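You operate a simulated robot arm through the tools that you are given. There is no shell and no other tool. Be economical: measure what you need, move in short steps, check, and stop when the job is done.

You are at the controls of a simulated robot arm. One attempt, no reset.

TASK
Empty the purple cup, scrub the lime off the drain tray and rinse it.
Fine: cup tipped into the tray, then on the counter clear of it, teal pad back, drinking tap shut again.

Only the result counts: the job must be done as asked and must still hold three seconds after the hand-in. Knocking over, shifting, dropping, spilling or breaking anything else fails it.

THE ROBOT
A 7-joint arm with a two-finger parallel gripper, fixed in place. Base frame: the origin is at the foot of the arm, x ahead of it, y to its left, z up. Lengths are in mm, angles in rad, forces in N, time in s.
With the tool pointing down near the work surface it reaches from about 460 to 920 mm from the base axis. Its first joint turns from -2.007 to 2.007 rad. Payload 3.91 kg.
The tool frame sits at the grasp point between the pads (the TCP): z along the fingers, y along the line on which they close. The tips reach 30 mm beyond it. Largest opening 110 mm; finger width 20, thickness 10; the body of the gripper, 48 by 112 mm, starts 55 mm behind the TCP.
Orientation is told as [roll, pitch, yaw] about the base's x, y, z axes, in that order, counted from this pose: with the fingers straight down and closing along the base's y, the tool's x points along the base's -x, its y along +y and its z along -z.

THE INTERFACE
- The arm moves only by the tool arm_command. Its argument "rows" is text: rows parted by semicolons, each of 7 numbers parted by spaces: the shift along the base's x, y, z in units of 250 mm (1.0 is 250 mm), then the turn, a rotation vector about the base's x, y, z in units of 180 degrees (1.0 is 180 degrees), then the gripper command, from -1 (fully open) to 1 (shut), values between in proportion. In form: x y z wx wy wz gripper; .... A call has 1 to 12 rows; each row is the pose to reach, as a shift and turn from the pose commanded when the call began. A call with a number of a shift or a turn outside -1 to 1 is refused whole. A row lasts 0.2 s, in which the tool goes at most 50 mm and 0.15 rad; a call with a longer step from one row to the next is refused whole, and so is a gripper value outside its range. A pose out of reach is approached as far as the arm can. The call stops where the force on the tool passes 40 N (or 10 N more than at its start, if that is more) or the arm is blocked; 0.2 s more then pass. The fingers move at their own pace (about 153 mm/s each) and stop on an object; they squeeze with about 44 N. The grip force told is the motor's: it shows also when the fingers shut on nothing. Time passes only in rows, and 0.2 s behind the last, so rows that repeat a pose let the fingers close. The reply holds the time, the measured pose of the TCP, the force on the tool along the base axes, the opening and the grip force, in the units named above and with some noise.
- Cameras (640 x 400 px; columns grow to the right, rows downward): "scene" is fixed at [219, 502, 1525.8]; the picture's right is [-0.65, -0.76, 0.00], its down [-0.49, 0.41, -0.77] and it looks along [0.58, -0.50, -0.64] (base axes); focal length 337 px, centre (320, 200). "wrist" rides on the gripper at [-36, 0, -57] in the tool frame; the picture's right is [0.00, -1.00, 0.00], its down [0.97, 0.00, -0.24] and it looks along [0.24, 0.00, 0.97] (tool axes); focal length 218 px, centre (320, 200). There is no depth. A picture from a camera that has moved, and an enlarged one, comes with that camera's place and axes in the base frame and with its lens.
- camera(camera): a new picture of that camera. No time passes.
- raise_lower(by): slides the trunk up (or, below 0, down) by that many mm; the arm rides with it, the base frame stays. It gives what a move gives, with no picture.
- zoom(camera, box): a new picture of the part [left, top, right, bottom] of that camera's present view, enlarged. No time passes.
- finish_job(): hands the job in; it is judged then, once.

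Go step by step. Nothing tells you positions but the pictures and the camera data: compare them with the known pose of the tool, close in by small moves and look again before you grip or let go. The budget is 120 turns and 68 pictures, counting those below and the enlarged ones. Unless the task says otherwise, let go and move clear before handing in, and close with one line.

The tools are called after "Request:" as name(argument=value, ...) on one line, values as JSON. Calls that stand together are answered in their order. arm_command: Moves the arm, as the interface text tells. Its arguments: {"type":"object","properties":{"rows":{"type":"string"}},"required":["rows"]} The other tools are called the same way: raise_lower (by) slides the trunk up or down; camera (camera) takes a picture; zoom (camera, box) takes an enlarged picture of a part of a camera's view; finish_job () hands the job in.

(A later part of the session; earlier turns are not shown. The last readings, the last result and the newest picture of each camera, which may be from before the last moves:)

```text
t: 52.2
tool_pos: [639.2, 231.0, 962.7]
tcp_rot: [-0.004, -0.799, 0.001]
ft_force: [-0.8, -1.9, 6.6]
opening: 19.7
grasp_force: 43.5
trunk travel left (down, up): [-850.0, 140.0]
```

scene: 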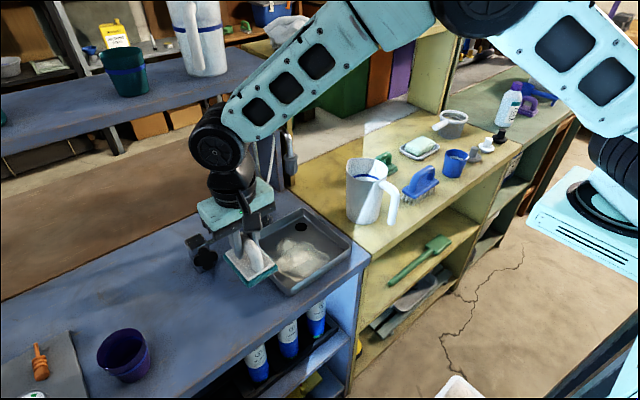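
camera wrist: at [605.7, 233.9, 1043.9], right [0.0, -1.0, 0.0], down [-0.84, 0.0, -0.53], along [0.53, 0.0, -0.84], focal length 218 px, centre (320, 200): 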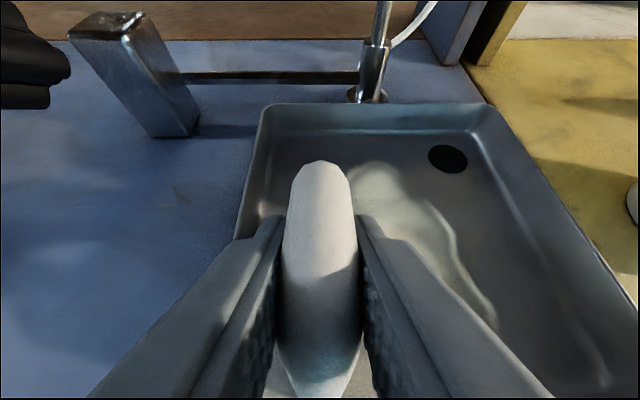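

Those strokes went through with contact. Now the rear half of the patch, with slightly more press.

Request:
arm_command(rows="0 0 -0.004 0 0 0 1;0.08 -0.02 -0.004 0 0 0 1;0.13 -0.06 -0.004 0 0 0 1;0.13 -0.15 -0.004 0 0 0 1;0.13 -0.24 -0.004 0 0 0 1;0.13 -0.3 -0.004 0 0 0 1;0.165 -0.3 -0.004 0 0 0 1;0.165 -0.21 -0.004 0 0 0 1;0.165 -0.12 -0.004 0 0 0 1;0.165 -0.04 -0.004 0 0 0 1")

Request:
camera(camera="wrist")

Request:
zoom(camera="scene", box=[220, 150, 400, 310])

```text
t: 54.4
tool_pos: [682.0, 220.6, 962.4]
tcp_rot: [-0.003, -0.801, 0.001]
ft_force: [-0.7, -2.3, 16.8]
opening: 19.7
grasp_force: 44.2
trunk travel left (down, up): [-850.0, 140.0]
```

```text
30 pictures are left
camera wrist: at [665.6, 221.2, 1028.6], right [0.0, -1.0, 0.0], down [-0.85, 0.0, -0.53], along [0.53, 0.0, -0.85], focal length 218 px, centre (320, 200)
```

wrist: 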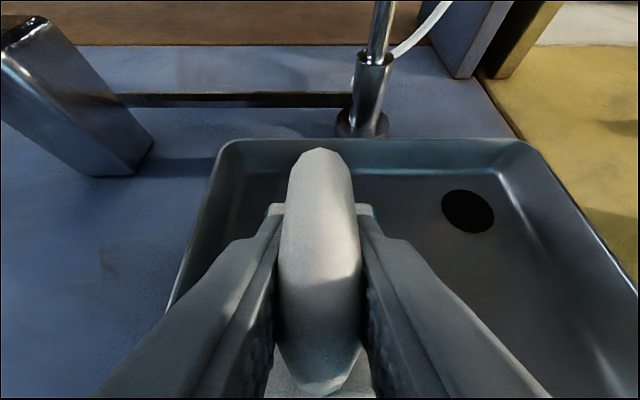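

```text
2.50 times, centred on (310, 230) of scene
camera zoom: at [219.0, 502.0, 1525.8], right [-0.65, -0.76, 0.0], down [-0.49, 0.41, -0.77], along [0.58, -0.5, -0.64], focal length 842 px, centre (345, 125)
```

zoom: 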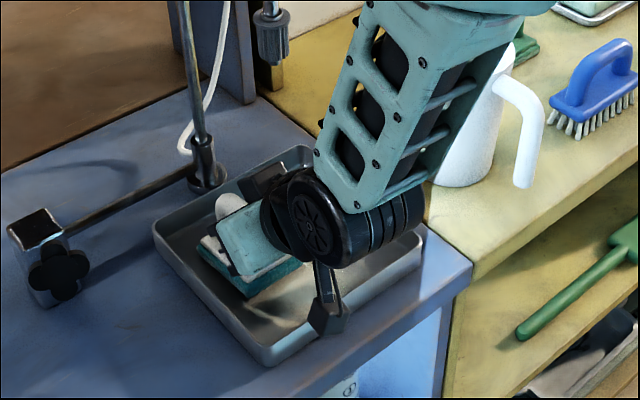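

The rear area looks clean; some residue may remain at the front. I make another front pass.

Request:
arm_command(rows="-0.08 0 0 0 0 0 1;-0.16 0.02 0 0 0 0 1;-0.2 0.04 0 0 0 0 1;-0.2 -0.06 0 0 0 0 1;-0.2 -0.16 0 0 0 0 1;-0.2 -0.26 0 0 0 0 1;-0.215 -0.28 0 0 0 0 1;-0.215 -0.18 0 0 0 0 1;-0.215 -0.08 0 0 0 0 1;-0.215 0.02 0 0 0 0 1;-0.215 0.05 0 0 0 0 1")

```text
t: 56.8
tool_pos: [625.5, 234.4, 962.0]
tcp_rot: [-0.006, -0.797, 0.001]
ft_force: [-0.2, -0.5, 4.5]
opening: 19.8
grasp_force: 44.0
trunk travel left (down, up): [-850.0, 140.0]
```

Now I lift out of the tray to the left and inspect.

Request:
arm_command(rows="0 0 0.1 0 0 0 1;0 0 0.24 0 0 0 1;-0.02 0.1 0.36 0 0 0 1;-0.05 0.25 0.38 0 0 0 1;-0.1 0.41 0.38 0 0 0 1;-0.1 0.41 0.38 0 0 0 1")

Request:
camera(camera="wrist")

Request:
zoom(camera="scene", box=[220, 190, 380, 310])

```text
t: 58.2
tool_pos: [601.3, 337.4, 1059.0]
tcp_rot: [-0.005, -0.798, 0.001]
ft_force: [-0.4, 0.8, -0.2]
opening: 19.6
grasp_force: 44.6
trunk travel left (down, up): [-850.0, 140.0]
```

```text
28 pictures are left
camera wrist: at [585.1, 338.3, 1124.2], right [0.0, -1.0, 0.0], down [-0.85, 0.0, -0.53], along [0.53, 0.0, -0.85], focal length 218 px, centre (320, 200)
```

wrist: 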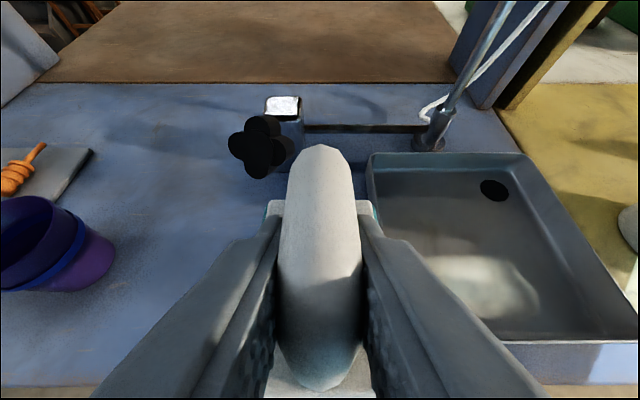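

```text
3.33 times, centred on (300, 250) of scene
camera zoom: at [219.0, 502.0, 1525.8], right [-0.65, -0.76, 0.0], down [-0.49, 0.41, -0.77], along [0.58, -0.5, -0.64], focal length 1123 px, centre (387, 33)
```

zoom: 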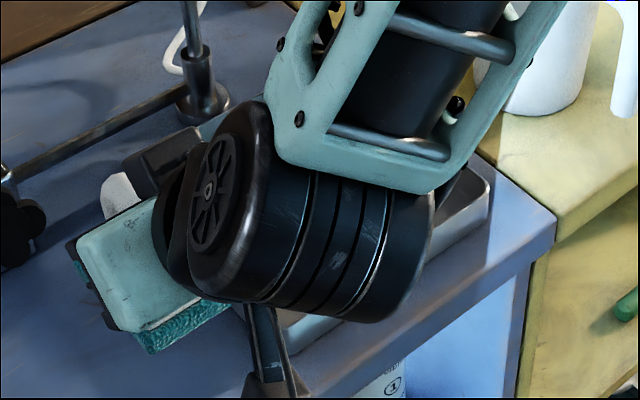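

The rear is clean, but a faint patch remains at about x 605–652, y 140–215. I go back there with firmer pressing.

Request:
arm_command(rows="0.05 -0.15 0 0 0 0 1;0.1 -0.32 0 0 0 0 1;0.12 -0.48 -0.02 0 0 0 1;0.12 -0.5 -0.18 0 0 0 1;0.12 -0.5 -0.32 0 0 0 1;0.12 -0.5 -0.37 0 0 0 1;0.12 -0.5 -0.385 0 0 0 1;0.12 -0.5 -0.392 0 0 0 1")

```text
t: 60.0
tool_pos: [632.1, 211.7, 961.1]
tcp_rot: [-0.001, -0.803, 0.0]
ft_force: [-4.0, -1.3, 14.6]
opening: 19.6
grasp_force: 44.2
trunk travel left (down, up): [-850.0, 140.0]
```

Request:
arm_command(rows="0 0 -0.003 0 0 0 1;0 -0.08 -0.003 0 0 0 1;0 -0.16 -0.003 0 0 0 1;0 -0.24 -0.003 0 0 0 1;0 -0.28 -0.003 0 0 0 1;-0.02 -0.28 -0.003 0 0 0 1;-0.02 -0.2 -0.004 0 0 0 1;-0.02 -0.12 -0.004 0 0 0 1;-0.02 -0.04 -0.004 0 0 0 1;-0.02 0.04 -0.004 0 0 0 1")

```text
t: 62.2
tool_pos: [626.8, 221.2, 958.5]
tcp_rot: [-0.004, -0.798, 0.001]
ft_force: [-1.9, -2.0, 7.2]
opening: 19.4
grasp_force: 44.0
trunk travel left (down, up): [-850.0, 140.0]
```

Request:
arm_command(rows="0 0 -0.006 0 0 0 1;0.02 -0.04 -0.006 0 0 0 1;0.02 -0.14 -0.006 0 0 0 1;0.02 -0.24 -0.006 0 0 0 1;0.02 -0.32 -0.006 0 0 0 1;0.1 -0.32 -0.006 0 0 0 1;0.02 -0.28 -0.007 0 0 0 1;0.1 -0.22 -0.007 0 0 0 1;0.02 -0.16 -0.007 0 0 0 1;0.1 -0.1 -0.007 0 0 0 1;0.02 -0.04 -0.007 0 0 0 1;0 0 -0.007 0 0 0 1")

Request:
zoom(camera="scene", box=[220, 190, 380, 310])

```text
t: 64.8
tool_pos: [627.4, 220.5, 957.1]
tcp_rot: [-0.003, -0.802, 0.0]
ft_force: [0.9, -3.0, 17.6]
opening: 19.7
grasp_force: 43.4
trunk travel left (down, up): [-850.0, 140.0]
```

```text
3.33 times, centred on (300, 250) of scene
camera zoom: at [219.0, 502.0, 1525.8], right [-0.65, -0.76, 0.0], down [-0.49, 0.41, -0.77], along [0.58, -0.5, -0.64], focal length 1123 px, centre (387, 33)
```

zoom: 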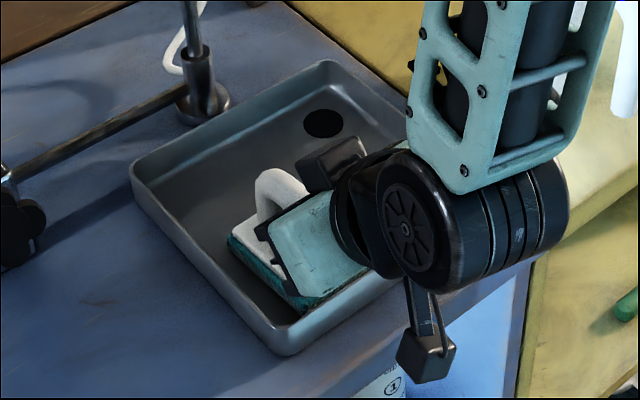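

I lift out and inspect again.

Request:
arm_command(rows="0 0 0.1 0 0 0 1;0 0 0.24 0 0 0 1;-0.02 0.1 0.36 0 0 0 1;-0.05 0.25 0.4 0 0 0 1;-0.1 0.4 0.4 0 0 0 1;-0.1 0.47 0.4 0 0 0 1;-0.1 0.47 0.4 0 0 0 1")

Request:
camera(camera="wrist")

```text
t: 66.4
tool_pos: [601.5, 339.9, 1054.7]
tcp_rot: [-0.005, -0.799, 0.001]
ft_force: [-0.4, -0.5, -0.9]
opening: 19.7
grasp_force: 44.0
trunk travel left (down, up): [-850.0, 140.0]
```

```text
25 pictures are left
camera wrist: at [585.7, 340.8, 1121.6], right [0.0, -1.0, 0.0], down [-0.85, 0.0, -0.53], along [0.53, 0.0, -0.85], focal length 218 px, centre (320, 200)
```

wrist: 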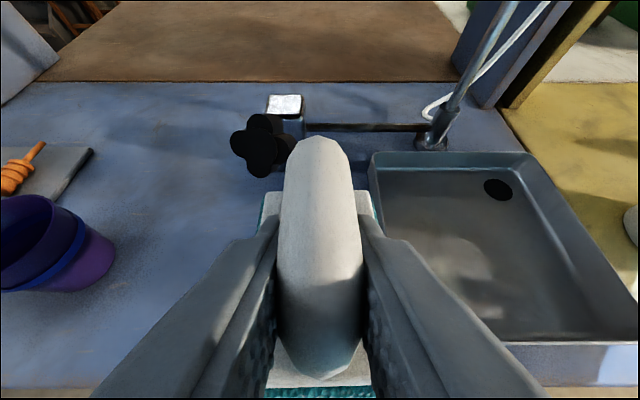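

Request:
zoom(camera="wrist", box=[360, 140, 640, 360])

```text
1.82 times, centred on (500, 250) of wrist
camera zoom: at [585.7, 340.8, 1121.6], right [0.0, -1.0, 0.0], down [-0.85, 0.0, -0.53], along [0.53, 0.0, -0.85], focal length 397 px, centre (-7, 109)
```

zoom: 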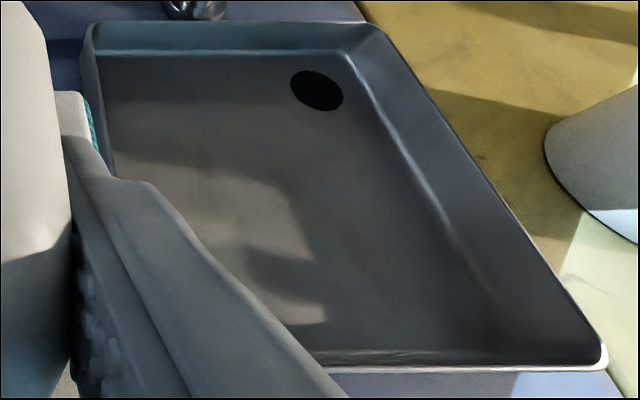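

The bright spot looks like sunlight with arm shadow. I set the pad on the temporary counter spot and move back for a clear view before returning it.

Request:
arm_command(rows="0 0 -0.14 0 0 0 1;0 0 -0.28 0 0 0 1;0 0 -0.36 0 0 0 1;0 0 -0.375 0 0 0 1;0 0 -0.39 0 0 0 1;0 0 -0.4 0 0 0 1;0 0 -0.41 0 0 0 1;0 0 -0.42 0 0 0 1")

```text
t: 68.2
tool_pos: [602.9, 340.2, 953.5]
tcp_rot: [-0.003, -0.804, -0.001]
ft_force: [-3.4, -1.6, 11.8]
opening: 19.8
grasp_force: 44.0
trunk travel left (down, up): [-850.0, 140.0]
```

Request:
arm_command(rows="0 0 0 0 0 0 0.6;0 0 0 0 0 0 0;0 0 0 0 0 0 0;0 0 0.12 0 0 0 0;0 0 0.28 0 0 0 0;-0.1 0 0.44 0 0 0 0;-0.2 -0.1 0.6 0 0 0 0;-0.25 -0.2 0.75 0 0 0 0;-0.25 -0.2 0.75 0 0 0 0")

Request:
camera(camera="wrist")

```text
refused: row 7 steps farther than a row can; nothing moved
```

```text
23 pictures are left
camera wrist: at [586.3, 340.5, 1018.7], right [0.0, -1.0, 0.0], down [-0.85, 0.0, -0.53], along [0.53, 0.0, -0.85], focal length 218 px, centre (320, 200)
```

wrist: 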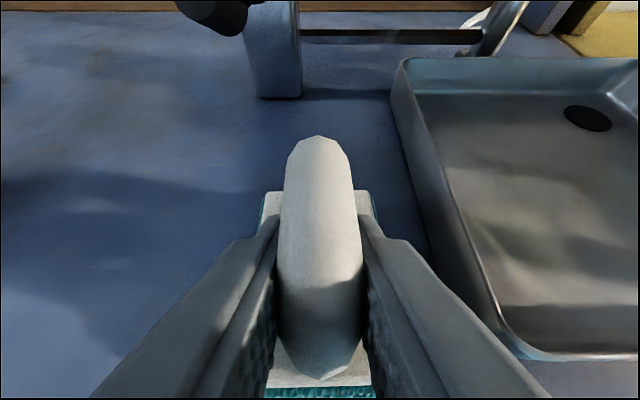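

Request:
arm_command(rows="0 0 0 0 0 0 0.6;0 0 0 0 0 0 0;0 0 0 0 0 0 0;0 0 0.12 0 0 0 0;0 0 0.28 0 0 0 0;-0.08 0 0.42 0 0 0 0;-0.16 -0.08 0.52 0 0 0 0;-0.22 -0.18 0.62 0 0 0 0;-0.22 -0.28 0.7 0 0 0 0;-0.22 -0.28 0.7 0 0 0 0")

Request:
camera(camera="wrist")

```text
t: 70.4
tool_pos: [545.2, 270.4, 1127.1]
tcp_rot: [-0.003, -0.8, 0.0]
ft_force: [0.1, 0.2, 0.4]
opening: 55.0
grasp_force: 0.0
trunk travel left (down, up): [-850.0, 140.0]
```

```text
22 pictures are left
camera wrist: at [529.8, 271.0, 1192.2], right [0.0, -1.0, 0.0], down [-0.85, 0.0, -0.53], along [0.53, 0.0, -0.85], focal length 218 px, centre (320, 200)
```

wrist: 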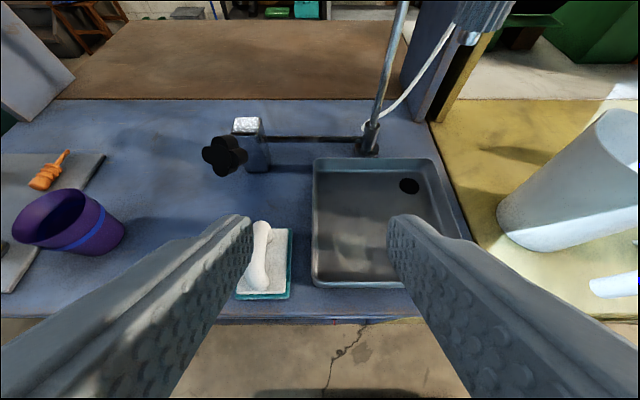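

Request:
zoom(camera="wrist", box=[290, 150, 450, 290])

Request:
zoom(camera="wrist", box=[185, 105, 285, 185])

```text
2.86 times, centred on (370, 220) of wrist
camera zoom: at [529.8, 271.0, 1192.2], right [0.0, -1.0, 0.0], down [-0.85, 0.0, -0.53], along [0.53, 0.0, -0.85], focal length 624 px, centre (177, 143)
```

zoom: 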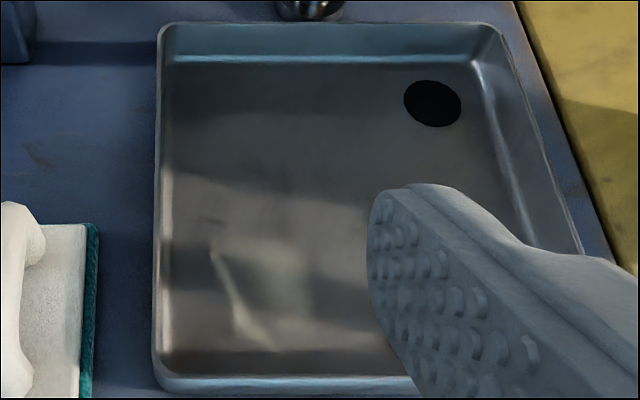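

```text
5.00 times, centred on (235, 145) of wrist
camera zoom: at [529.8, 271.0, 1192.2], right [0.0, -1.0, 0.0], down [-0.85, 0.0, -0.53], along [0.53, 0.0, -0.85], focal length 1091 px, centre (745, 475)
```

zoom: 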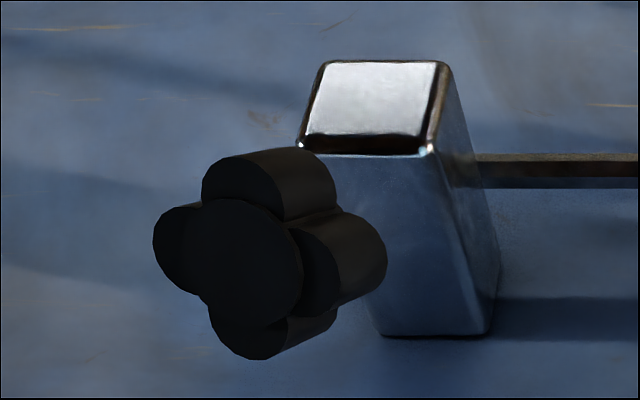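

A remnant of lime remains at about x 600–650, y 205–252. I regrip the pad as before and scrub that corner.

Request:
arm_command(rows="0 0.1 -0.08 0 0 0 0;0.06 0.2 -0.18 0 0 0 0;0.14 0.28 -0.28 0 0 0 0;0.22 0.28 -0.4 0 0 0 0;0.22 0.28 -0.55 0 0 0 0;0.22 0.28 -0.67 0 0 0 0;0.22 0.28 -0.69 0 0 0 0;0.22 0.28 -0.69 0 0 0 0.5;0.22 0.28 -0.69 0 0 0 1;0.22 0.28 -0.69 0 0 0 1;0.22 0.28 -0.69 0 0 0 1")

```text
t: 72.8
tool_pos: [603.7, 339.3, 953.0]
tcp_rot: [-0.002, -0.799, 0.002]
ft_force: [-0.7, 0.2, -0.5]
opening: 20.1
grasp_force: 44.6
trunk travel left (down, up): [-850.0, 140.0]
```

Request:
arm_command(rows="0 0 0.12 0 0 0 1;0.02 0 0.28 0 0 0 1;0.06 -0.12 0.34 0 0 0 1;0.1 -0.28 0.34 0 0 0 1;0.112 -0.44 0.34 0 0 0 1;0.112 -0.47 0.2 0 0 0 1;0.112 -0.47 0.07 0 0 0 1;0.112 -0.47 0.03 0 0 0 1;0.112 -0.47 0.02 0 0 0 1;0.112 -0.47 0.012 0 0 0 1;0.112 -0.47 0.006 0 0 0 1;0.112 -0.47 0 0 0 0 1")

```text
t: 75.5
tool_pos: [632.2, 222.5, 955.9]
tcp_rot: [0.001, -0.814, -0.005]
ft_force: [-1.3, -1.8, 16.2]
opening: 19.7
grasp_force: 43.4
trunk travel left (down, up): [-850.0, 140.0]
stopped in row 12: the force on the tool passed its limit (the readings are from after the stop); the commanded pose is now the measured one
```

Request:
arm_command(rows="0 0 -0.004 0 0 0 1;0 0.05 -0.004 0 0 0 1;0 -0.04 -0.005 0 0 0 1;-0.03 -0.04 -0.005 0 0 0 1;-0.03 0.05 -0.006 0 0 0 1;-0.03 -0.04 -0.006 0 0 0 1;0.04 -0.04 -0.006 0 0 0 1;0.04 0.05 -0.007 0 0 0 1;-0.03 0.05 -0.007 0 0 0 1;0.03 0.02 -0.007 0 0 0 1;-0.03 0 -0.008 0 0 0 1")

```text
t: 76.8
tool_pos: [626.2, 227.8, 957.4]
tcp_rot: [0.0, -0.814, -0.005]
ft_force: [-2.6, 2.5, 15.5]
opening: 19.5
grasp_force: 44.1
trunk travel left (down, up): [-850.0, 140.0]
stopped in row 5: the force on the tool passed its limit (the readings are from after the stop); the commanded pose is now the measured one
```

Request:
arm_command(rows="0.02 0 0 0 0 0 1;0.02 -0.06 -0.002 0 0 0 1;0.02 0.01 -0.002 0 0 0 1;0.05 -0.06 -0.003 0 0 0 1;0.05 0.02 -0.003 0 0 0 1;0.09 -0.02 -0.003 0 0 0 1;0.02 -0.02 -0.003 0 0 0 1;0.08 -0.06 -0.003 0 0 0 1;0.01 -0.06 -0.003 0 0 0 1;0.01 0.01 -0.003 0 0 0 1;0.05 -0.03 -0.003 0 0 0 1")

```text
t: 79.2
tool_pos: [635.4, 220.8, 955.2]
tcp_rot: [-0.002, -0.811, 0.0]
ft_force: [-7.8, 6.5, 31.6]
opening: 19.7
grasp_force: 43.7
trunk travel left (down, up): [-850.0, 140.0]
```

Contact is strong now. I make a few more strokes at this pressure.

Request:
arm_command(rows="0 0 0.002 0 0 0 1;0 0.04 0.002 0 0 0 1;0 -0.04 0.002 0 0 0 1;-0.03 -0.02 0.002 0 0 0 1;-0.03 0.04 0.002 0 0 0 1;0.03 0.04 0.002 0 0 0 1;0.03 -0.04 0.002 0 0 0 1;-0.03 -0.06 0.001 0 0 0 1;-0.03 0.03 0.001 0 0 0 1;0 0 0.002 0 0 0 1")

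```text
t: 81.3
tool_pos: [637.0, 219.9, 955.0]
tcp_rot: [-0.005, -0.809, -0.004]
ft_force: [-1.8, 2.7, 10.5]
opening: 19.6
grasp_force: 43.7
trunk travel left (down, up): [-850.0, 140.0]
```

Request:
arm_command(rows="0 0 0.1 0 0 0 1;0 0 0.24 0 0 0 1;-0.02 0.1 0.36 0 0 0 1;-0.06 0.25 0.4 0 0 0 1;-0.13 0.4 0.38 0 0 0 1;-0.132 0.48 0.25 0 0 0 1;-0.132 0.48 0.1 0 0 0 1;-0.132 0.48 0 0 0 0 1;-0.132 0.48 -0.012 0 0 0 1;-0.132 0.48 -0.02 0 0 0 1;-0.132 0.48 -0.028 0 0 0 1;-0.132 0.48 -0.034 0 0 0 1")

```text
t: 84.0
tool_pos: [605.6, 338.5, 951.7]
tcp_rot: [0.001, -0.815, -0.009]
ft_force: [-3.8, -2.5, 26.7]
opening: 19.7
grasp_force: 43.8
trunk travel left (down, up): [-850.0, 140.0]
```

Request:
arm_command(rows="0 0 0.006 0 0 0 1;0 0 0.008 0 0 0 0.6;0 0 0.008 0 0 0 0;0 0 0.008 0 0 0 0;0 0 0.12 0 0 0 0;0 0 0.28 0 0 0 0;-0.08 0 0.42 0 0 0 0;-0.16 -0.08 0.52 0 0 0 0;-0.22 -0.18 0.62 0 0 0 0;-0.22 -0.28 0.7 0 0 0 0;-0.22 -0.28 0.7 0 0 0 0")

Request:
zoom(camera="wrist", box=[220, 130, 460, 310])

```text
t: 86.3
tool_pos: [551.2, 267.5, 1121.4]
tcp_rot: [-0.005, -0.811, -0.002]
ft_force: [0.1, 0.8, 0.1]
opening: 55.1
grasp_force: 0.1
trunk travel left (down, up): [-850.0, 140.0]
```

```text
2.22 times, centred on (340, 220) of wrist
camera zoom: at [534.1, 269.0, 1186.8], right [-0.01, -1.0, 0.0], down [-0.84, 0.0, -0.54], along [0.54, -0.01, -0.84], focal length 485 px, centre (276, 156)
```

zoom: 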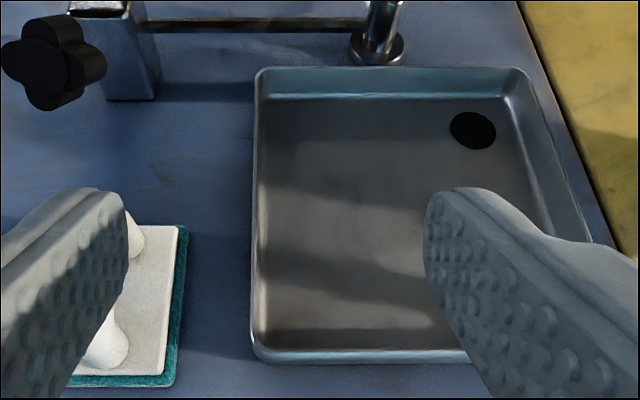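

The visible part is clean now. I check the hidden right front part from the scene camera.

Request:
zoom(camera="scene", box=[220, 190, 380, 310])

```text
3.33 times, centred on (300, 250) of scene
camera zoom: at [219.0, 502.0, 1525.8], right [-0.65, -0.76, 0.0], down [-0.49, 0.41, -0.77], along [0.58, -0.5, -0.64], focal length 1123 px, centre (387, 33)
```

zoom: 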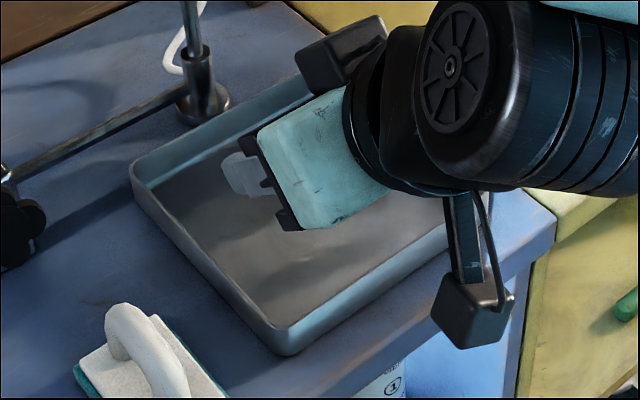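

Next I go vertical above the pad to regrip it and return it home.

Request:
arm_command(rows="0 0.05 0 0 0.043 0 0;0.05 0.1 0 0 0.086 0 0;0.1 0.15 0 0 0.129 0 0;0.15 0.2 0 0 0.172 0 0;0.2 0.25 0 0 0.215 0 0;0.25 0.286 0 0 0.257 0 0;0.264 0.286 -0.12 0 0.257 0 0;0.264 0.286 -0.24 0 0.257 0 0;0.264 0.286 -0.24 0 0.257 0 0")

Request:
camera(camera="wrist")

```text
t: 88.3
tool_pos: [616.9, 341.2, 1060.2]
tcp_rot: [-0.007, -0.004, -0.004]
ft_force: [0.2, -0.6, 0.0]
opening: 55.0
grasp_force: 0.0
trunk travel left (down, up): [-850.0, 140.0]
```

```text
17 pictures are left
camera wrist: at [652.2, 341.3, 1117.6], right [0.0, -1.0, 0.01], down [-0.97, 0.01, 0.24], along [-0.24, -0.01, -0.97], focal length 218 px, centre (320, 200)
```

wrist: 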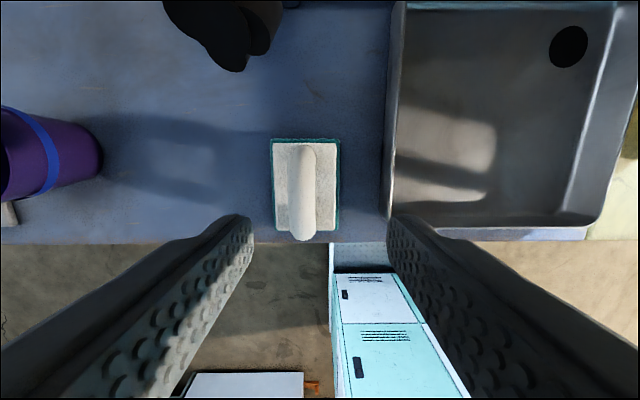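

The tray looks clean; the bright patch is sunlight. The pad sits at about (614,354), so I adjust, lower and grip.

Request:
arm_command(rows="-0.01 0.05 -0.1 0 0 0 0;-0.01 0.05 -0.2 0 0 0 0;-0.01 0.05 -0.2 0 0 0 0")

Request:
camera(camera="wrist")

```text
t: 89.2
tool_pos: [614.1, 352.3, 1010.7]
tcp_rot: [-0.009, -0.003, -0.003]
ft_force: [-0.1, -1.1, -0.5]
opening: 55.0
grasp_force: 0.0
trunk travel left (down, up): [-850.0, 140.0]
```

```text
16 pictures are left
camera wrist: at [650.5, 353.1, 1069.0], right [0.0, -1.0, 0.01], down [-0.97, 0.0, 0.24], along [-0.24, -0.01, -0.97], focal length 218 px, centre (320, 200)
```

wrist: 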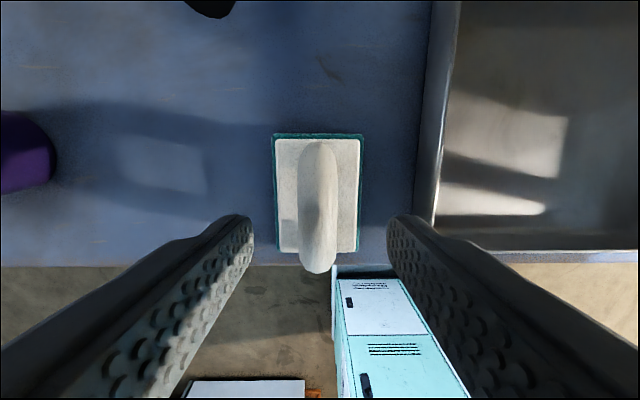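

Request:
arm_command(rows="0 0 -0.08 0.002 0.001 0.001 0;0 0 -0.15 0.002 0.001 0.001 0;0 0 -0.192 0.002 0.001 0.001 0;0 0 -0.192 0.002 0.001 0.001 0.5;0 0 -0.192 0.002 0.001 0.001 1;0 0 -0.192 0.002 0.001 0.001 1;0 0 -0.192 0.002 0.001 0.001 1")

```text
t: 90.8
tool_pos: [615.8, 353.1, 965.3]
tcp_rot: [-0.003, -0.002, -0.001]
ft_force: [-0.4, -0.5, 0.6]
opening: 20.1
grasp_force: 44.0
trunk travel left (down, up): [-850.0, 140.0]
```

Gripped. I lift, turn back 90° and carry it to its home over (652.8, 450).

Request:
arm_command(rows="0 0 0.15 0 0 0 1;0 0 0.32 0 0 0.02 1;0 0.04 0.48 0 0 0.06 1;0 0.1 0.5 0 0 0.105 1;0 0.16 0.5 0 0 0.15 1;0 0.22 0.5 0 0 0.195 1;0 0.28 0.5 0 0 0.24 1;0 0.34 0.5 0 0 0.285 1;0.05 0.388 0.5 0 0 0.33 1;0.1 0.388 0.5 0 0 0.375 1;0.148 0.388 0.5 0 0 0.42 1;0.148 0.388 0.5 0 0 0.465 1")

Request:
arm_command(rows="0 0 0 0 0 0.035 1;0 0 -0.12 0 0 0.035 1;0 0 -0.28 0 0 0.035 1;0 0 -0.42 0 0 0.035 1;0 0 -0.47 0 0 0.035 1;0 0 -0.485 0 0 0.035 1;0 0 -0.493 0 0 0.035 1;0 0 -0.5 0 0 0.035 1;0 0 -0.504 0 0 0.035 1")

```text
t: 93.3
tool_pos: [620.3, 391.6, 1074.1]
tcp_rot: [0.002, 0.009, 1.363]
ft_force: [-1.1, 0.7, -1.6]
opening: 20.1
grasp_force: 44.3
out of reach, approached as far as the arm can: row 10, 11, 12
trunk travel left (down, up): [-850.0, 140.0]
```

```text
t: 95.3
tool_pos: [651.5, 309.8, 996.5]
tcp_rot: [-0.034, 0.0, 1.397]
ft_force: [8.9, 8.5, 30.8]
opening: 20.4
grasp_force: 43.6
out of reach, approached as far as the arm can: row 1, 2, 3, 4, 5, 6, 7, 8, 9
trunk travel left (down, up): [-850.0, 140.0]
```

The arm hit a reach limit and drifted to the wrong place with contact. I stop and look.

Request:
camera(camera="scene")

Request:
camera(camera="wrist")

```text
15 pictures are left
```

scene: 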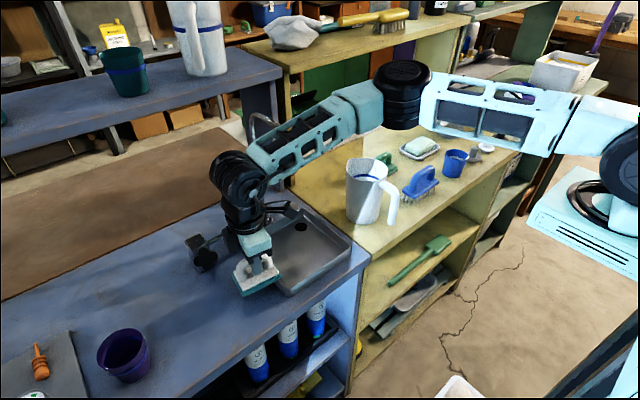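

```text
14 pictures are left
camera wrist: at [654.3, 346.9, 1053.8], right [0.98, -0.17, 0.03], down [-0.18, -0.95, 0.24], along [-0.01, -0.24, -0.97], focal length 218 px, centre (320, 200)
```

wrist: 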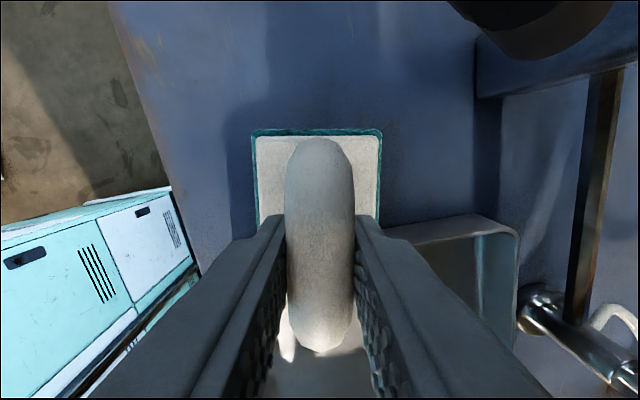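

The pad rests on the tray's left rim. I lift straight up to clear it and see where the arm goes.

Request:
arm_command(rows="0 0 0.04 0 0 0 1;0 0 0.12 0 0 0 1;0 0 0.2 0 0 0 1")

```text
t: 96.2
tool_pos: [650.4, 306.9, 1043.3]
tcp_rot: [-0.032, 0.005, 1.396]
ft_force: [0.5, 0.1, -0.9]
opening: 19.8
grasp_force: 44.2
trunk travel left (down, up): [-850.0, 140.0]
```

I unwind: yaw back toward 0 and back off, so that I can repeat in reverse the path that worked before.

Request:
arm_command(rows="-0.04 0.02 0.06 0 0 -0.04 1;-0.08 0.04 0.12 0 0 -0.085 1;-0.12 0.06 0.18 0 0 -0.13 1;-0.15 0.08 0.2 0 0 -0.175 1;-0.15 0.1 0.2 0 0 -0.22 1;-0.15 0.11 0.2 0 0 -0.265 1;-0.15 0.11 0.2 0 0 -0.31 1;-0.15 0.11 0.2 0 0 -0.31 1")

Request:
zoom(camera="scene", box=[60, 60, 640, 400])

```text
t: 98.0
tool_pos: [613.5, 335.2, 1090.4]
tcp_rot: [-0.033, 0.004, 0.419]
ft_force: [-0.4, -0.5, -1.3]
opening: 19.9
grasp_force: 44.1
trunk travel left (down, up): [-850.0, 140.0]
```

```text
1.10 times, centred on (350, 230) of scene
camera zoom: at [219.0, 502.0, 1525.8], right [-0.65, -0.76, 0.0], down [-0.49, 0.41, -0.77], along [0.58, -0.5, -0.64], focal length 372 px, centre (287, 167)
```

zoom: 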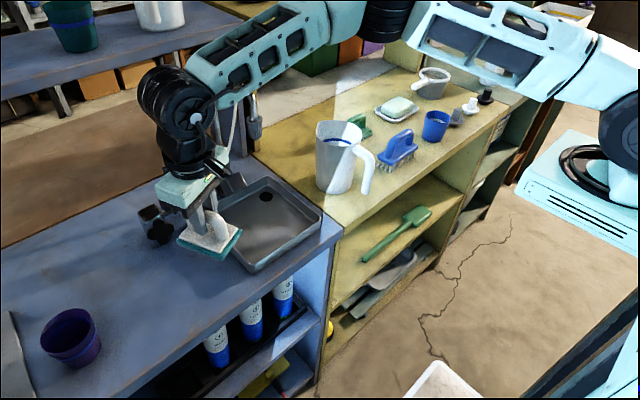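

The elbow has swung sideways, so yaw +90° is no longer reachable. The pad is symmetric, so I try the equivalent yaw -90°, high over its home.

Request:
arm_command(rows="0 0 0.1 0.005 0 -0.03 1;0 0.06 0.2 0.0105 0 -0.075 1;0 0.14 0.2 0.0105 0 -0.12 1;0 0.22 0.2 0.0105 0 -0.165 1;0 0.3 0.2 0.0105 0 -0.21 1;0 0.38 0.2 0.0105 0 -0.255 1;0 0.44 0.2 0.0105 0 -0.3 1;0.03 0.46 0.2 0.0105 0 -0.345 1;0.06 0.46 0.2 0.0105 0 -0.39 1;0.1 0.46 0.2 0.0105 0 -0.43 1;0.1 0.46 0.2 0.0105 0 -0.43 1")

```text
t: 100.3
tool_pos: [638.3, 450.7, 1139.7]
tcp_rot: [-0.004, 0.011, -0.928]
ft_force: [0.0, -0.5, -1.0]
opening: 20.0
grasp_force: 44.0
trunk travel left (down, up): [-850.0, 140.0]
```

Yaw -90° is going well. I finish the turn over the home position.

Request:
arm_command(rows="0.03 0 0 0 0 -0.045 1;0.058 -0.005 0 0 -0.001 -0.09 1;0.058 -0.005 0 0 -0.002 -0.135 1;0.058 -0.005 0 0 -0.003 -0.18 1;0.058 -0.005 0 0 -0.003 -0.2047 1;0.058 -0.005 0 0 -0.003 -0.2047 1")

Request:
camera(camera="wrist")

```text
t: 101.8
tool_pos: [652.1, 450.0, 1141.2]
tcp_rot: [0.007, 0.007, -1.574]
ft_force: [0.2, -0.3, 0.1]
opening: 19.4
grasp_force: 43.6
trunk travel left (down, up): [-850.0, 140.0]
```

```text
12 pictures are left
camera wrist: at [651.9, 413.6, 1198.1], right [-1.0, 0.0, 0.0], down [0.0, 0.97, 0.25], along [0.01, 0.25, -0.97], focal length 218 px, centre (320, 200)
```

wrist: 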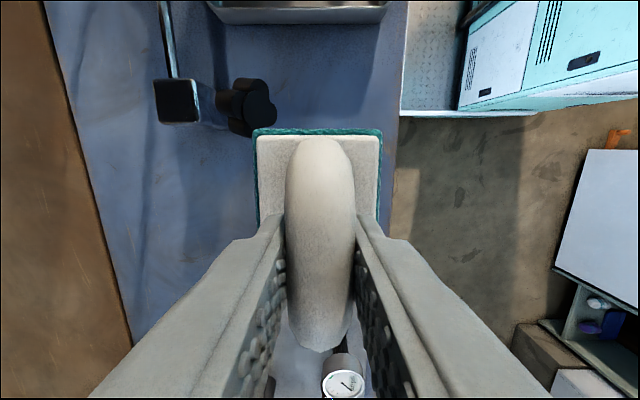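

The pad is directly over its home. I lower it.

Request:
arm_command(rows="0 0 -0.15 -0.002 -0.002 0 1;0 0 -0.3 -0.002 -0.002 0 1;0 0 -0.45 -0.002 -0.002 0 1;0 0 -0.58 -0.002 -0.002 0 1;0 0 -0.66 -0.002 -0.002 0 1;0 0 -0.68 -0.002 -0.002 0 1;0 0 -0.69 -0.002 -0.002 0 1;0 0 -0.7 -0.002 -0.002 0 1;0 0 -0.706 -0.002 -0.002 0 1;0 0 -0.712 -0.002 -0.002 0 1")

```text
t: 104.0
tool_pos: [653.8, 450.1, 966.0]
tcp_rot: [0.014, 0.002, -1.57]
ft_force: [5.0, 1.1, 14.0]
opening: 19.9
grasp_force: 43.9
trunk travel left (down, up): [-850.0, 140.0]
```

The pad touches the counter at home. I release, rise, and check.

Request:
arm_command(rows="0 0 0 0 0 0 0.6;0 0 0 0 0 0 0;0 0 0 0 0 0 0;0 0 0.1 0 0 0 0;0 0 0.26 0 0 0 0;0 0 0.44 0 0 0 0;0 0 0.62 0 0 0 0;0 0 0.62 0 0 0 0")

Request:
camera(camera="wrist")

```text
t: 105.8
tool_pos: [651.9, 449.2, 1116.1]
tcp_rot: [0.009, 0.001, -1.571]
ft_force: [0.1, -0.5, 0.3]
opening: 55.2
grasp_force: 0.1
trunk travel left (down, up): [-850.0, 140.0]
```

```text
11 pictures are left
camera wrist: at [650.6, 413.4, 1173.4], right [-1.0, 0.0, -0.01], down [0.0, 0.97, 0.24], along [0.01, 0.24, -0.97], focal length 218 px, centre (320, 200)
```

wrist: 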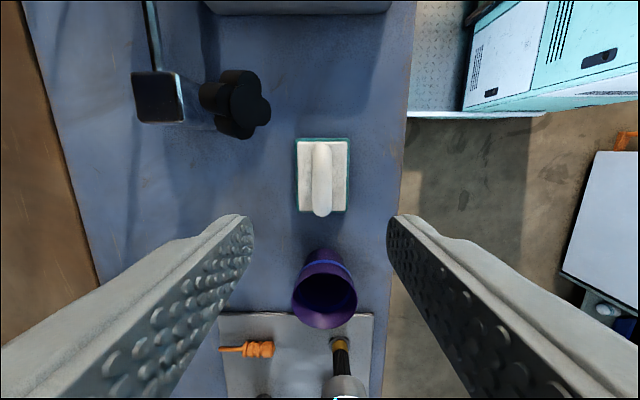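

The pad is home at about (651,448). Next is the tap: I unwind yaw to 0 and back off in front of the knob.

Request:
arm_command(rows="-0.05 0 0.06 0 0 0.04 0;-0.1 -0.02 0.12 0 0 0.085 -0.5;-0.16 -0.05 0.15 0 0 0.13 -1;-0.22 -0.1 0.15 0 0 0.175 -1;-0.28 -0.15 0.15 0 0 0.22 -1;-0.34 -0.2 0.15 0 0 0.265 -1;-0.4 -0.24 0.15 0 0 0.31 -1;-0.4 -0.26 0.15 0 0 0.355 -1;-0.4 -0.26 0.15 0 0 0.4 -1;-0.4 -0.26 0.15 0 0 0.445 -1;-0.4 -0.26 0.15 0 0 0.49 -1;-0.4 -0.26 0.15 -0.003 0 0.5 -1")

Request:
arm_command(rows="0 0 0 0 -0.045 0 -1;0 0 0 0 -0.09 0 -1;0 0 0 0 -0.135 0 -1;0 0 0 0 -0.18 0 -1;0 0 -0.05 0 -0.225 0 -1;0 0 -0.1 0 -0.27 0 -1;0 0 -0.15 0 -0.287 0 -1;0 0 -0.15 0 -0.287 0 -1")

Request:
camera(camera="wrist")

```text
t: 108.3
tool_pos: [552.3, 384.7, 1155.1]
tcp_rot: [0.005, -0.006, 0.003]
ft_force: [-0.1, 0.2, 0.7]
opening: 110.0
grasp_force: 0.0
trunk travel left (down, up): [-850.0, 140.0]
```

```text
t: 110.2
tool_pos: [552.1, 384.0, 1118.4]
tcp_rot: [0.006, -0.908, 0.0]
ft_force: [0.5, 0.8, 0.6]
opening: 110.0
grasp_force: 0.1
trunk travel left (down, up): [-850.0, 140.0]
```

```text
10 pictures are left
camera wrist: at [529.4, 384.5, 1182.4], right [0.0, -1.0, 0.0], down [-0.79, 0.0, -0.62], along [0.62, 0.01, -0.79], focal length 218 px, centre (320, 200)
```

wrist: 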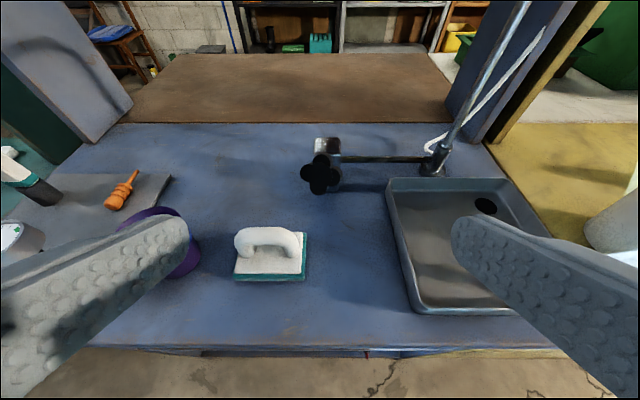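

The knob is at col 319, so y≈385, and its face is at about (706,385,1004). I move along its axis to 80 mm short of it and look.

Request:
arm_command(rows="0.12 0.002 -0.08 -0.002 0 0 -1;0.24 0.002 -0.17 -0.002 0 0 -1;0.36 0.002 -0.257 -0.002 0 0 -1;0.4 0.002 -0.29 -0.002 0 0 -1;0.4 0.002 -0.29 -0.002 0 0 -1")

Request:
camera(camera="wrist")

```text
t: 111.3
tool_pos: [652.7, 384.9, 1045.9]
tcp_rot: [-0.007, -0.908, 0.01]
ft_force: [0.5, 0.1, 0.8]
opening: 109.8
grasp_force: 0.1
trunk travel left (down, up): [-850.0, 140.0]
```

```text
9 pictures are left
camera wrist: at [629.2, 386.1, 1109.9], right [0.0, -1.0, 0.0], down [-0.79, -0.01, -0.62], along [0.62, 0.0, -0.79], focal length 218 px, centre (320, 200)
```

wrist: 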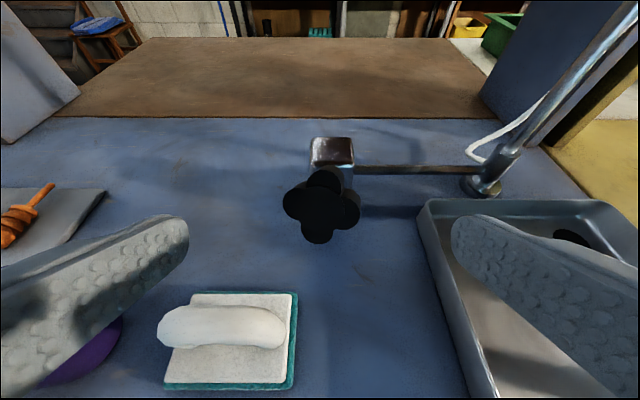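

The face centre triangulates to (710,385.5,1000) and the lobes are rotated about 8° clockwise. I align the tool roll to match and advance along the axis.

Request:
arm_command(rows="0.05 0.002 -0.04 0.018 0 -0.0135 -1;0.1 0.002 -0.08 0.035 0 -0.027 -1;0.15 0.002 -0.12 0.035 0 -0.027 -1;0.19 0.002 -0.153 0.035 0 -0.027 -1;0.22 0.002 -0.178 0.035 0 -0.027 -1;0.22 0.002 -0.178 0.035 0 -0.027 -1")

Request:
camera(camera="wrist")

```text
t: 112.8
tool_pos: [706.9, 386.9, 1000.0]
tcp_rot: [0.171, -0.894, -0.216]
ft_force: [0.3, 0.0, 0.0]
opening: 109.9
grasp_force: 0.0
trunk travel left (down, up): [-850.0, 140.0]
```

```text
8 pictures are left
camera wrist: at [683.9, 380.8, 1064.6], right [-0.08, -0.99, -0.11], down [-0.78, 0.13, -0.61], along [0.62, 0.03, -0.79], focal length 218 px, centre (320, 200)
```

wrist: 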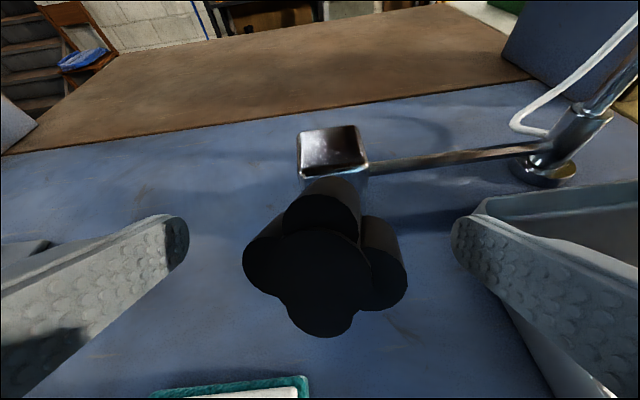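

The knob is centred between the fingers. I close on it.

Request:
arm_command(rows="0 0 0 0 0 0 -0.4;0 0 0 0 0 0 0.1;0 0 0 0 0 0 1;0 0 0 0 0 0 1;0 0 0 0 0 0 1")

```text
t: 114.0
tool_pos: [706.6, 382.5, 1000.3]
tcp_rot: [0.169, -0.898, -0.22]
ft_force: [-4.5, -14.8, -0.8]
opening: 51.7
grasp_force: 44.7
trunk travel left (down, up): [-850.0, 140.0]
```

Gripped at 52 mm. I relax the sideways offset and turn counter-clockwise 30° to test.

Request:
arm_command(rows="0 -0.012 0 0 0 0 1;0 -0.012 0 -0.033 0 0.0255 1;0 -0.012 0 -0.066 0 0.051 1;0 -0.012 0 -0.099 0 0.0765 1;0 -0.012 0 -0.132 0 0.102 1;0 -0.012 0 -0.132 0 0.102 1")

Request:
zoom(camera="scene", box=[160, 90, 380, 310])

```text
t: 115.3
tool_pos: [706.9, 383.0, 999.7]
tcp_rot: [-0.454, -0.816, 0.591]
ft_force: [-4.3, -2.3, -1.1]
opening: 51.9
grasp_force: 44.9
trunk travel left (down, up): [-850.0, 140.0]
```

```text
1.82 times, centred on (270, 200) of scene
camera zoom: at [219.0, 502.0, 1525.8], right [-0.65, -0.76, 0.0], down [-0.49, 0.41, -0.77], along [0.58, -0.5, -0.64], focal length 612 px, centre (411, 200)
```

zoom: 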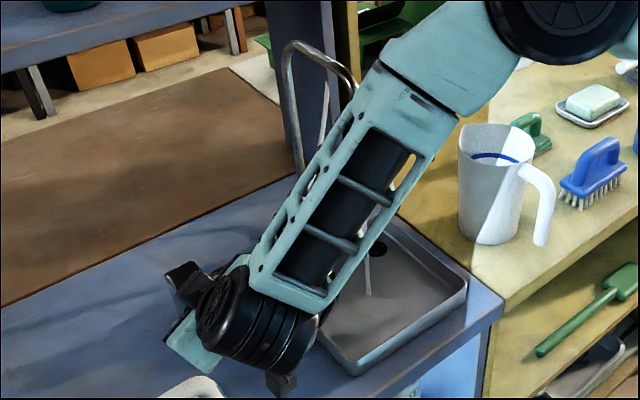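

The knob turned freely and a stream is already falling into the tray. I open a bit more and let it rinse.

Request:
arm_command(rows="0 0 0 -0.033 0 0.0255 1;0 0 0 -0.066 0 0.051 1;0 0 0 -0.099 0 0.0765 1;0 0 0 -0.099 0 0.0765 1;0 0 0 -0.099 0 0.0765 1;0 0 0 -0.099 0 0.0765 1;0 0 0 -0.099 0 0.0765 1;0 0 0 -0.099 0 0.0765 1;0 0 0 -0.099 0 0.0765 1;0 0 0 -0.099 0 0.0765 1;0 0 0 -0.099 0 0.0765 1;0 0 0 -0.099 0 0.0765 1")

Request:
zoom(camera="scene", box=[160, 90, 380, 310])

```text
t: 118.0
tool_pos: [706.7, 382.4, 1001.3]
tcp_rot: [-0.736, -0.593, 1.015]
ft_force: [1.8, -6.1, 0.2]
opening: 51.5
grasp_force: 44.7
trunk travel left (down, up): [-850.0, 140.0]
```

```text
1.82 times, centred on (270, 200) of scene
camera zoom: at [219.0, 502.0, 1525.8], right [-0.65, -0.76, 0.0], down [-0.49, 0.41, -0.77], along [0.58, -0.5, -0.64], focal length 612 px, centre (411, 200)
```

zoom: 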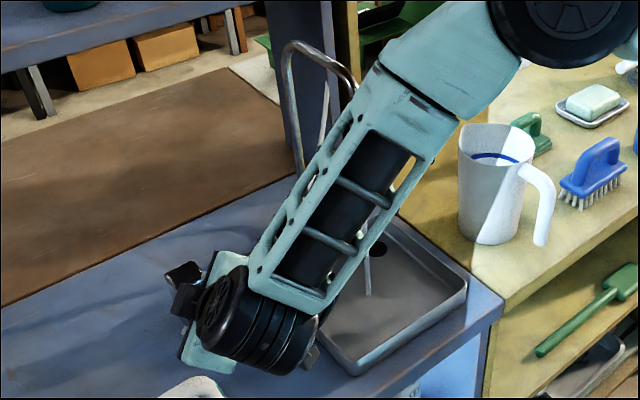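

Water is running steadily into the tray, so I let it run a few seconds more.

Request:
arm_command(rows="0 0 0 0 0 0 1;0 0 0 0 0 0 1;0 0 0 0 0 0 1;0 0 0 0 0 0 1;0 0 0 0 0 0 1;0 0 0 0 0 0 1;0 0 0 0 0 0 1;0 0 0 0 0 0 1;0 0 0 0 0 0 1;0 0 0 0 0 0 1;0 0 0 0 0 0 1;0 0 0 0 0 0 1")

Request:
arm_command(rows="0 0 0 0 0 0 1;0 0 0 0 0 0 1;0 0 0 0 0 0 1;0 0 0 0 0 0 1;0 0 0 0 0 0 1;0 0 0 0 0 0 1;0 0 0 0 0 0 1;0 0 0 0 0 0 1;0 0 0 0 0 0 1;0 0 0 0 0 0 1;0 0 0 0 0 0 1;0 0 0 0 0 0 1")

```text
t: 120.5
tool_pos: [707.1, 383.5, 1000.6]
tcp_rot: [-0.737, -0.592, 1.013]
ft_force: [4.9, -6.4, 1.9]
opening: 51.5
grasp_force: 44.6
trunk travel left (down, up): [-850.0, 140.0]
```

```text
t: 123.2
tool_pos: [708.5, 383.0, 1001.1]
tcp_rot: [-0.737, -0.592, 1.015]
ft_force: [4.6, -5.6, 3.7]
opening: 51.6
grasp_force: 45.0
trunk travel left (down, up): [-850.0, 140.0]
```

About 8 s of rinsing done. I turn the knob back clockwise to its start, plus a hair more.

Request:
arm_command(rows="0 0 0 0.033 0 -0.0255 1;0 0 0 0.066 0 -0.051 1;0 0 0 0.099 0 -0.0765 1;0 0 0 0.132 0 -0.102 1;0 0 0 0.165 0 -0.1275 1;0 0 0 0.198 0 -0.153 1;0 0 0 0.231 0 -0.1785 1;0 0 0 0.245 0 -0.189 1;0 0 0 0.245 0 -0.189 1;0 0 0 0.245 0 -0.189 1")

Request:
zoom(camera="scene", box=[160, 90, 380, 310])

```text
t: 125.3
tool_pos: [704.9, 382.7, 999.1]
tcp_rot: [0.237, -0.88, -0.299]
ft_force: [-1.8, 9.0, -6.9]
opening: 51.9
grasp_force: 45.0
trunk travel left (down, up): [-850.0, 140.0]
```

```text
1.82 times, centred on (270, 200) of scene
camera zoom: at [219.0, 502.0, 1525.8], right [-0.65, -0.76, 0.0], down [-0.49, 0.41, -0.77], along [0.58, -0.5, -0.64], focal length 612 px, centre (411, 200)
```

zoom: 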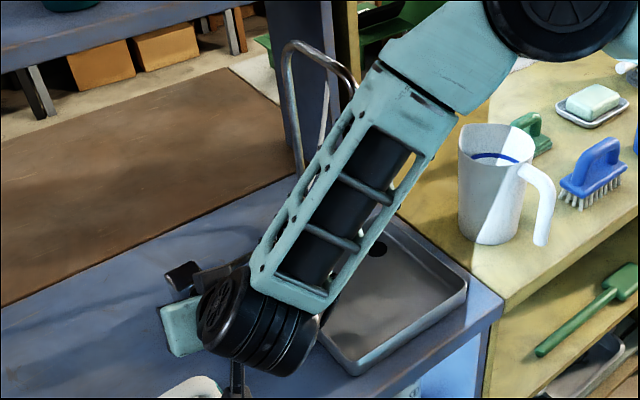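

The stream has stopped. I release the knob and back off along its axis.

Request:
arm_command(rows="0 0 0 0 0 0 0.3;0 0 0 0 0 0 -0.4;0 0 0 0 0 0 -1;0 0 0 0 0 0 -1;-0.1 0 0.08 0 0 0 -1;-0.22 0 0.18 0 0 0 -1;-0.36 0 0.3 0 0 0 -1;-0.5 -0.02 0.42 0 0 0 -1;-0.62 -0.04 0.52 0 0 0 -1;-0.62 -0.04 0.52 0 0 0 -1")

Request:
camera(camera="wrist")

Request:
camera(camera="scene")

```text
t: 127.5
tool_pos: [554.0, 372.5, 1131.4]
tcp_rot: [0.237, -0.883, -0.299]
ft_force: [-0.2, -0.4, -0.2]
opening: 109.9
grasp_force: 0.2
trunk travel left (down, up): [-850.0, 140.0]
```

```text
4 pictures are left
camera wrist: at [529.9, 366.9, 1195.0], right [-0.11, -0.98, -0.15], down [-0.78, 0.18, -0.6], along [0.62, 0.05, -0.78], focal length 218 px, centre (320, 200)
```

wrist: 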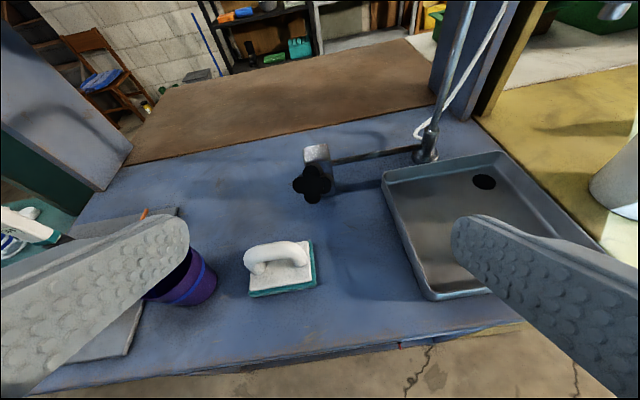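

```text
3 pictures are left
```

scene: 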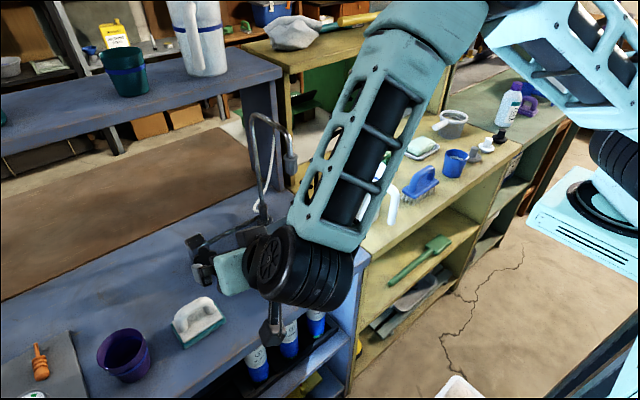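

Request:
zoom(camera="wrist", box=[280, 100, 520, 310])

```text
1.90 times, centred on (400, 205) of wrist
camera zoom: at [529.9, 366.9, 1195.0], right [-0.11, -0.98, -0.15], down [-0.78, 0.18, -0.6], along [0.62, 0.05, -0.78], focal length 416 px, centre (168, 190)
```

zoom: 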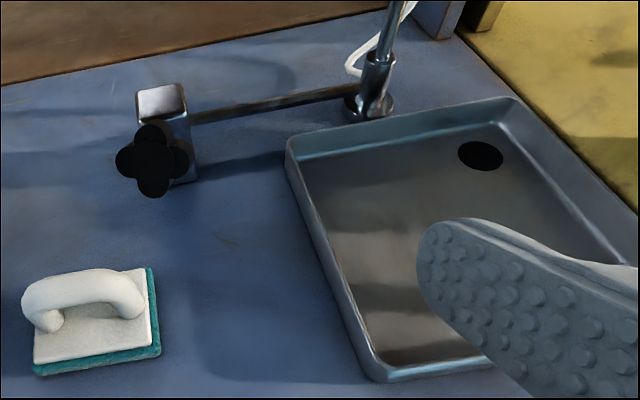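

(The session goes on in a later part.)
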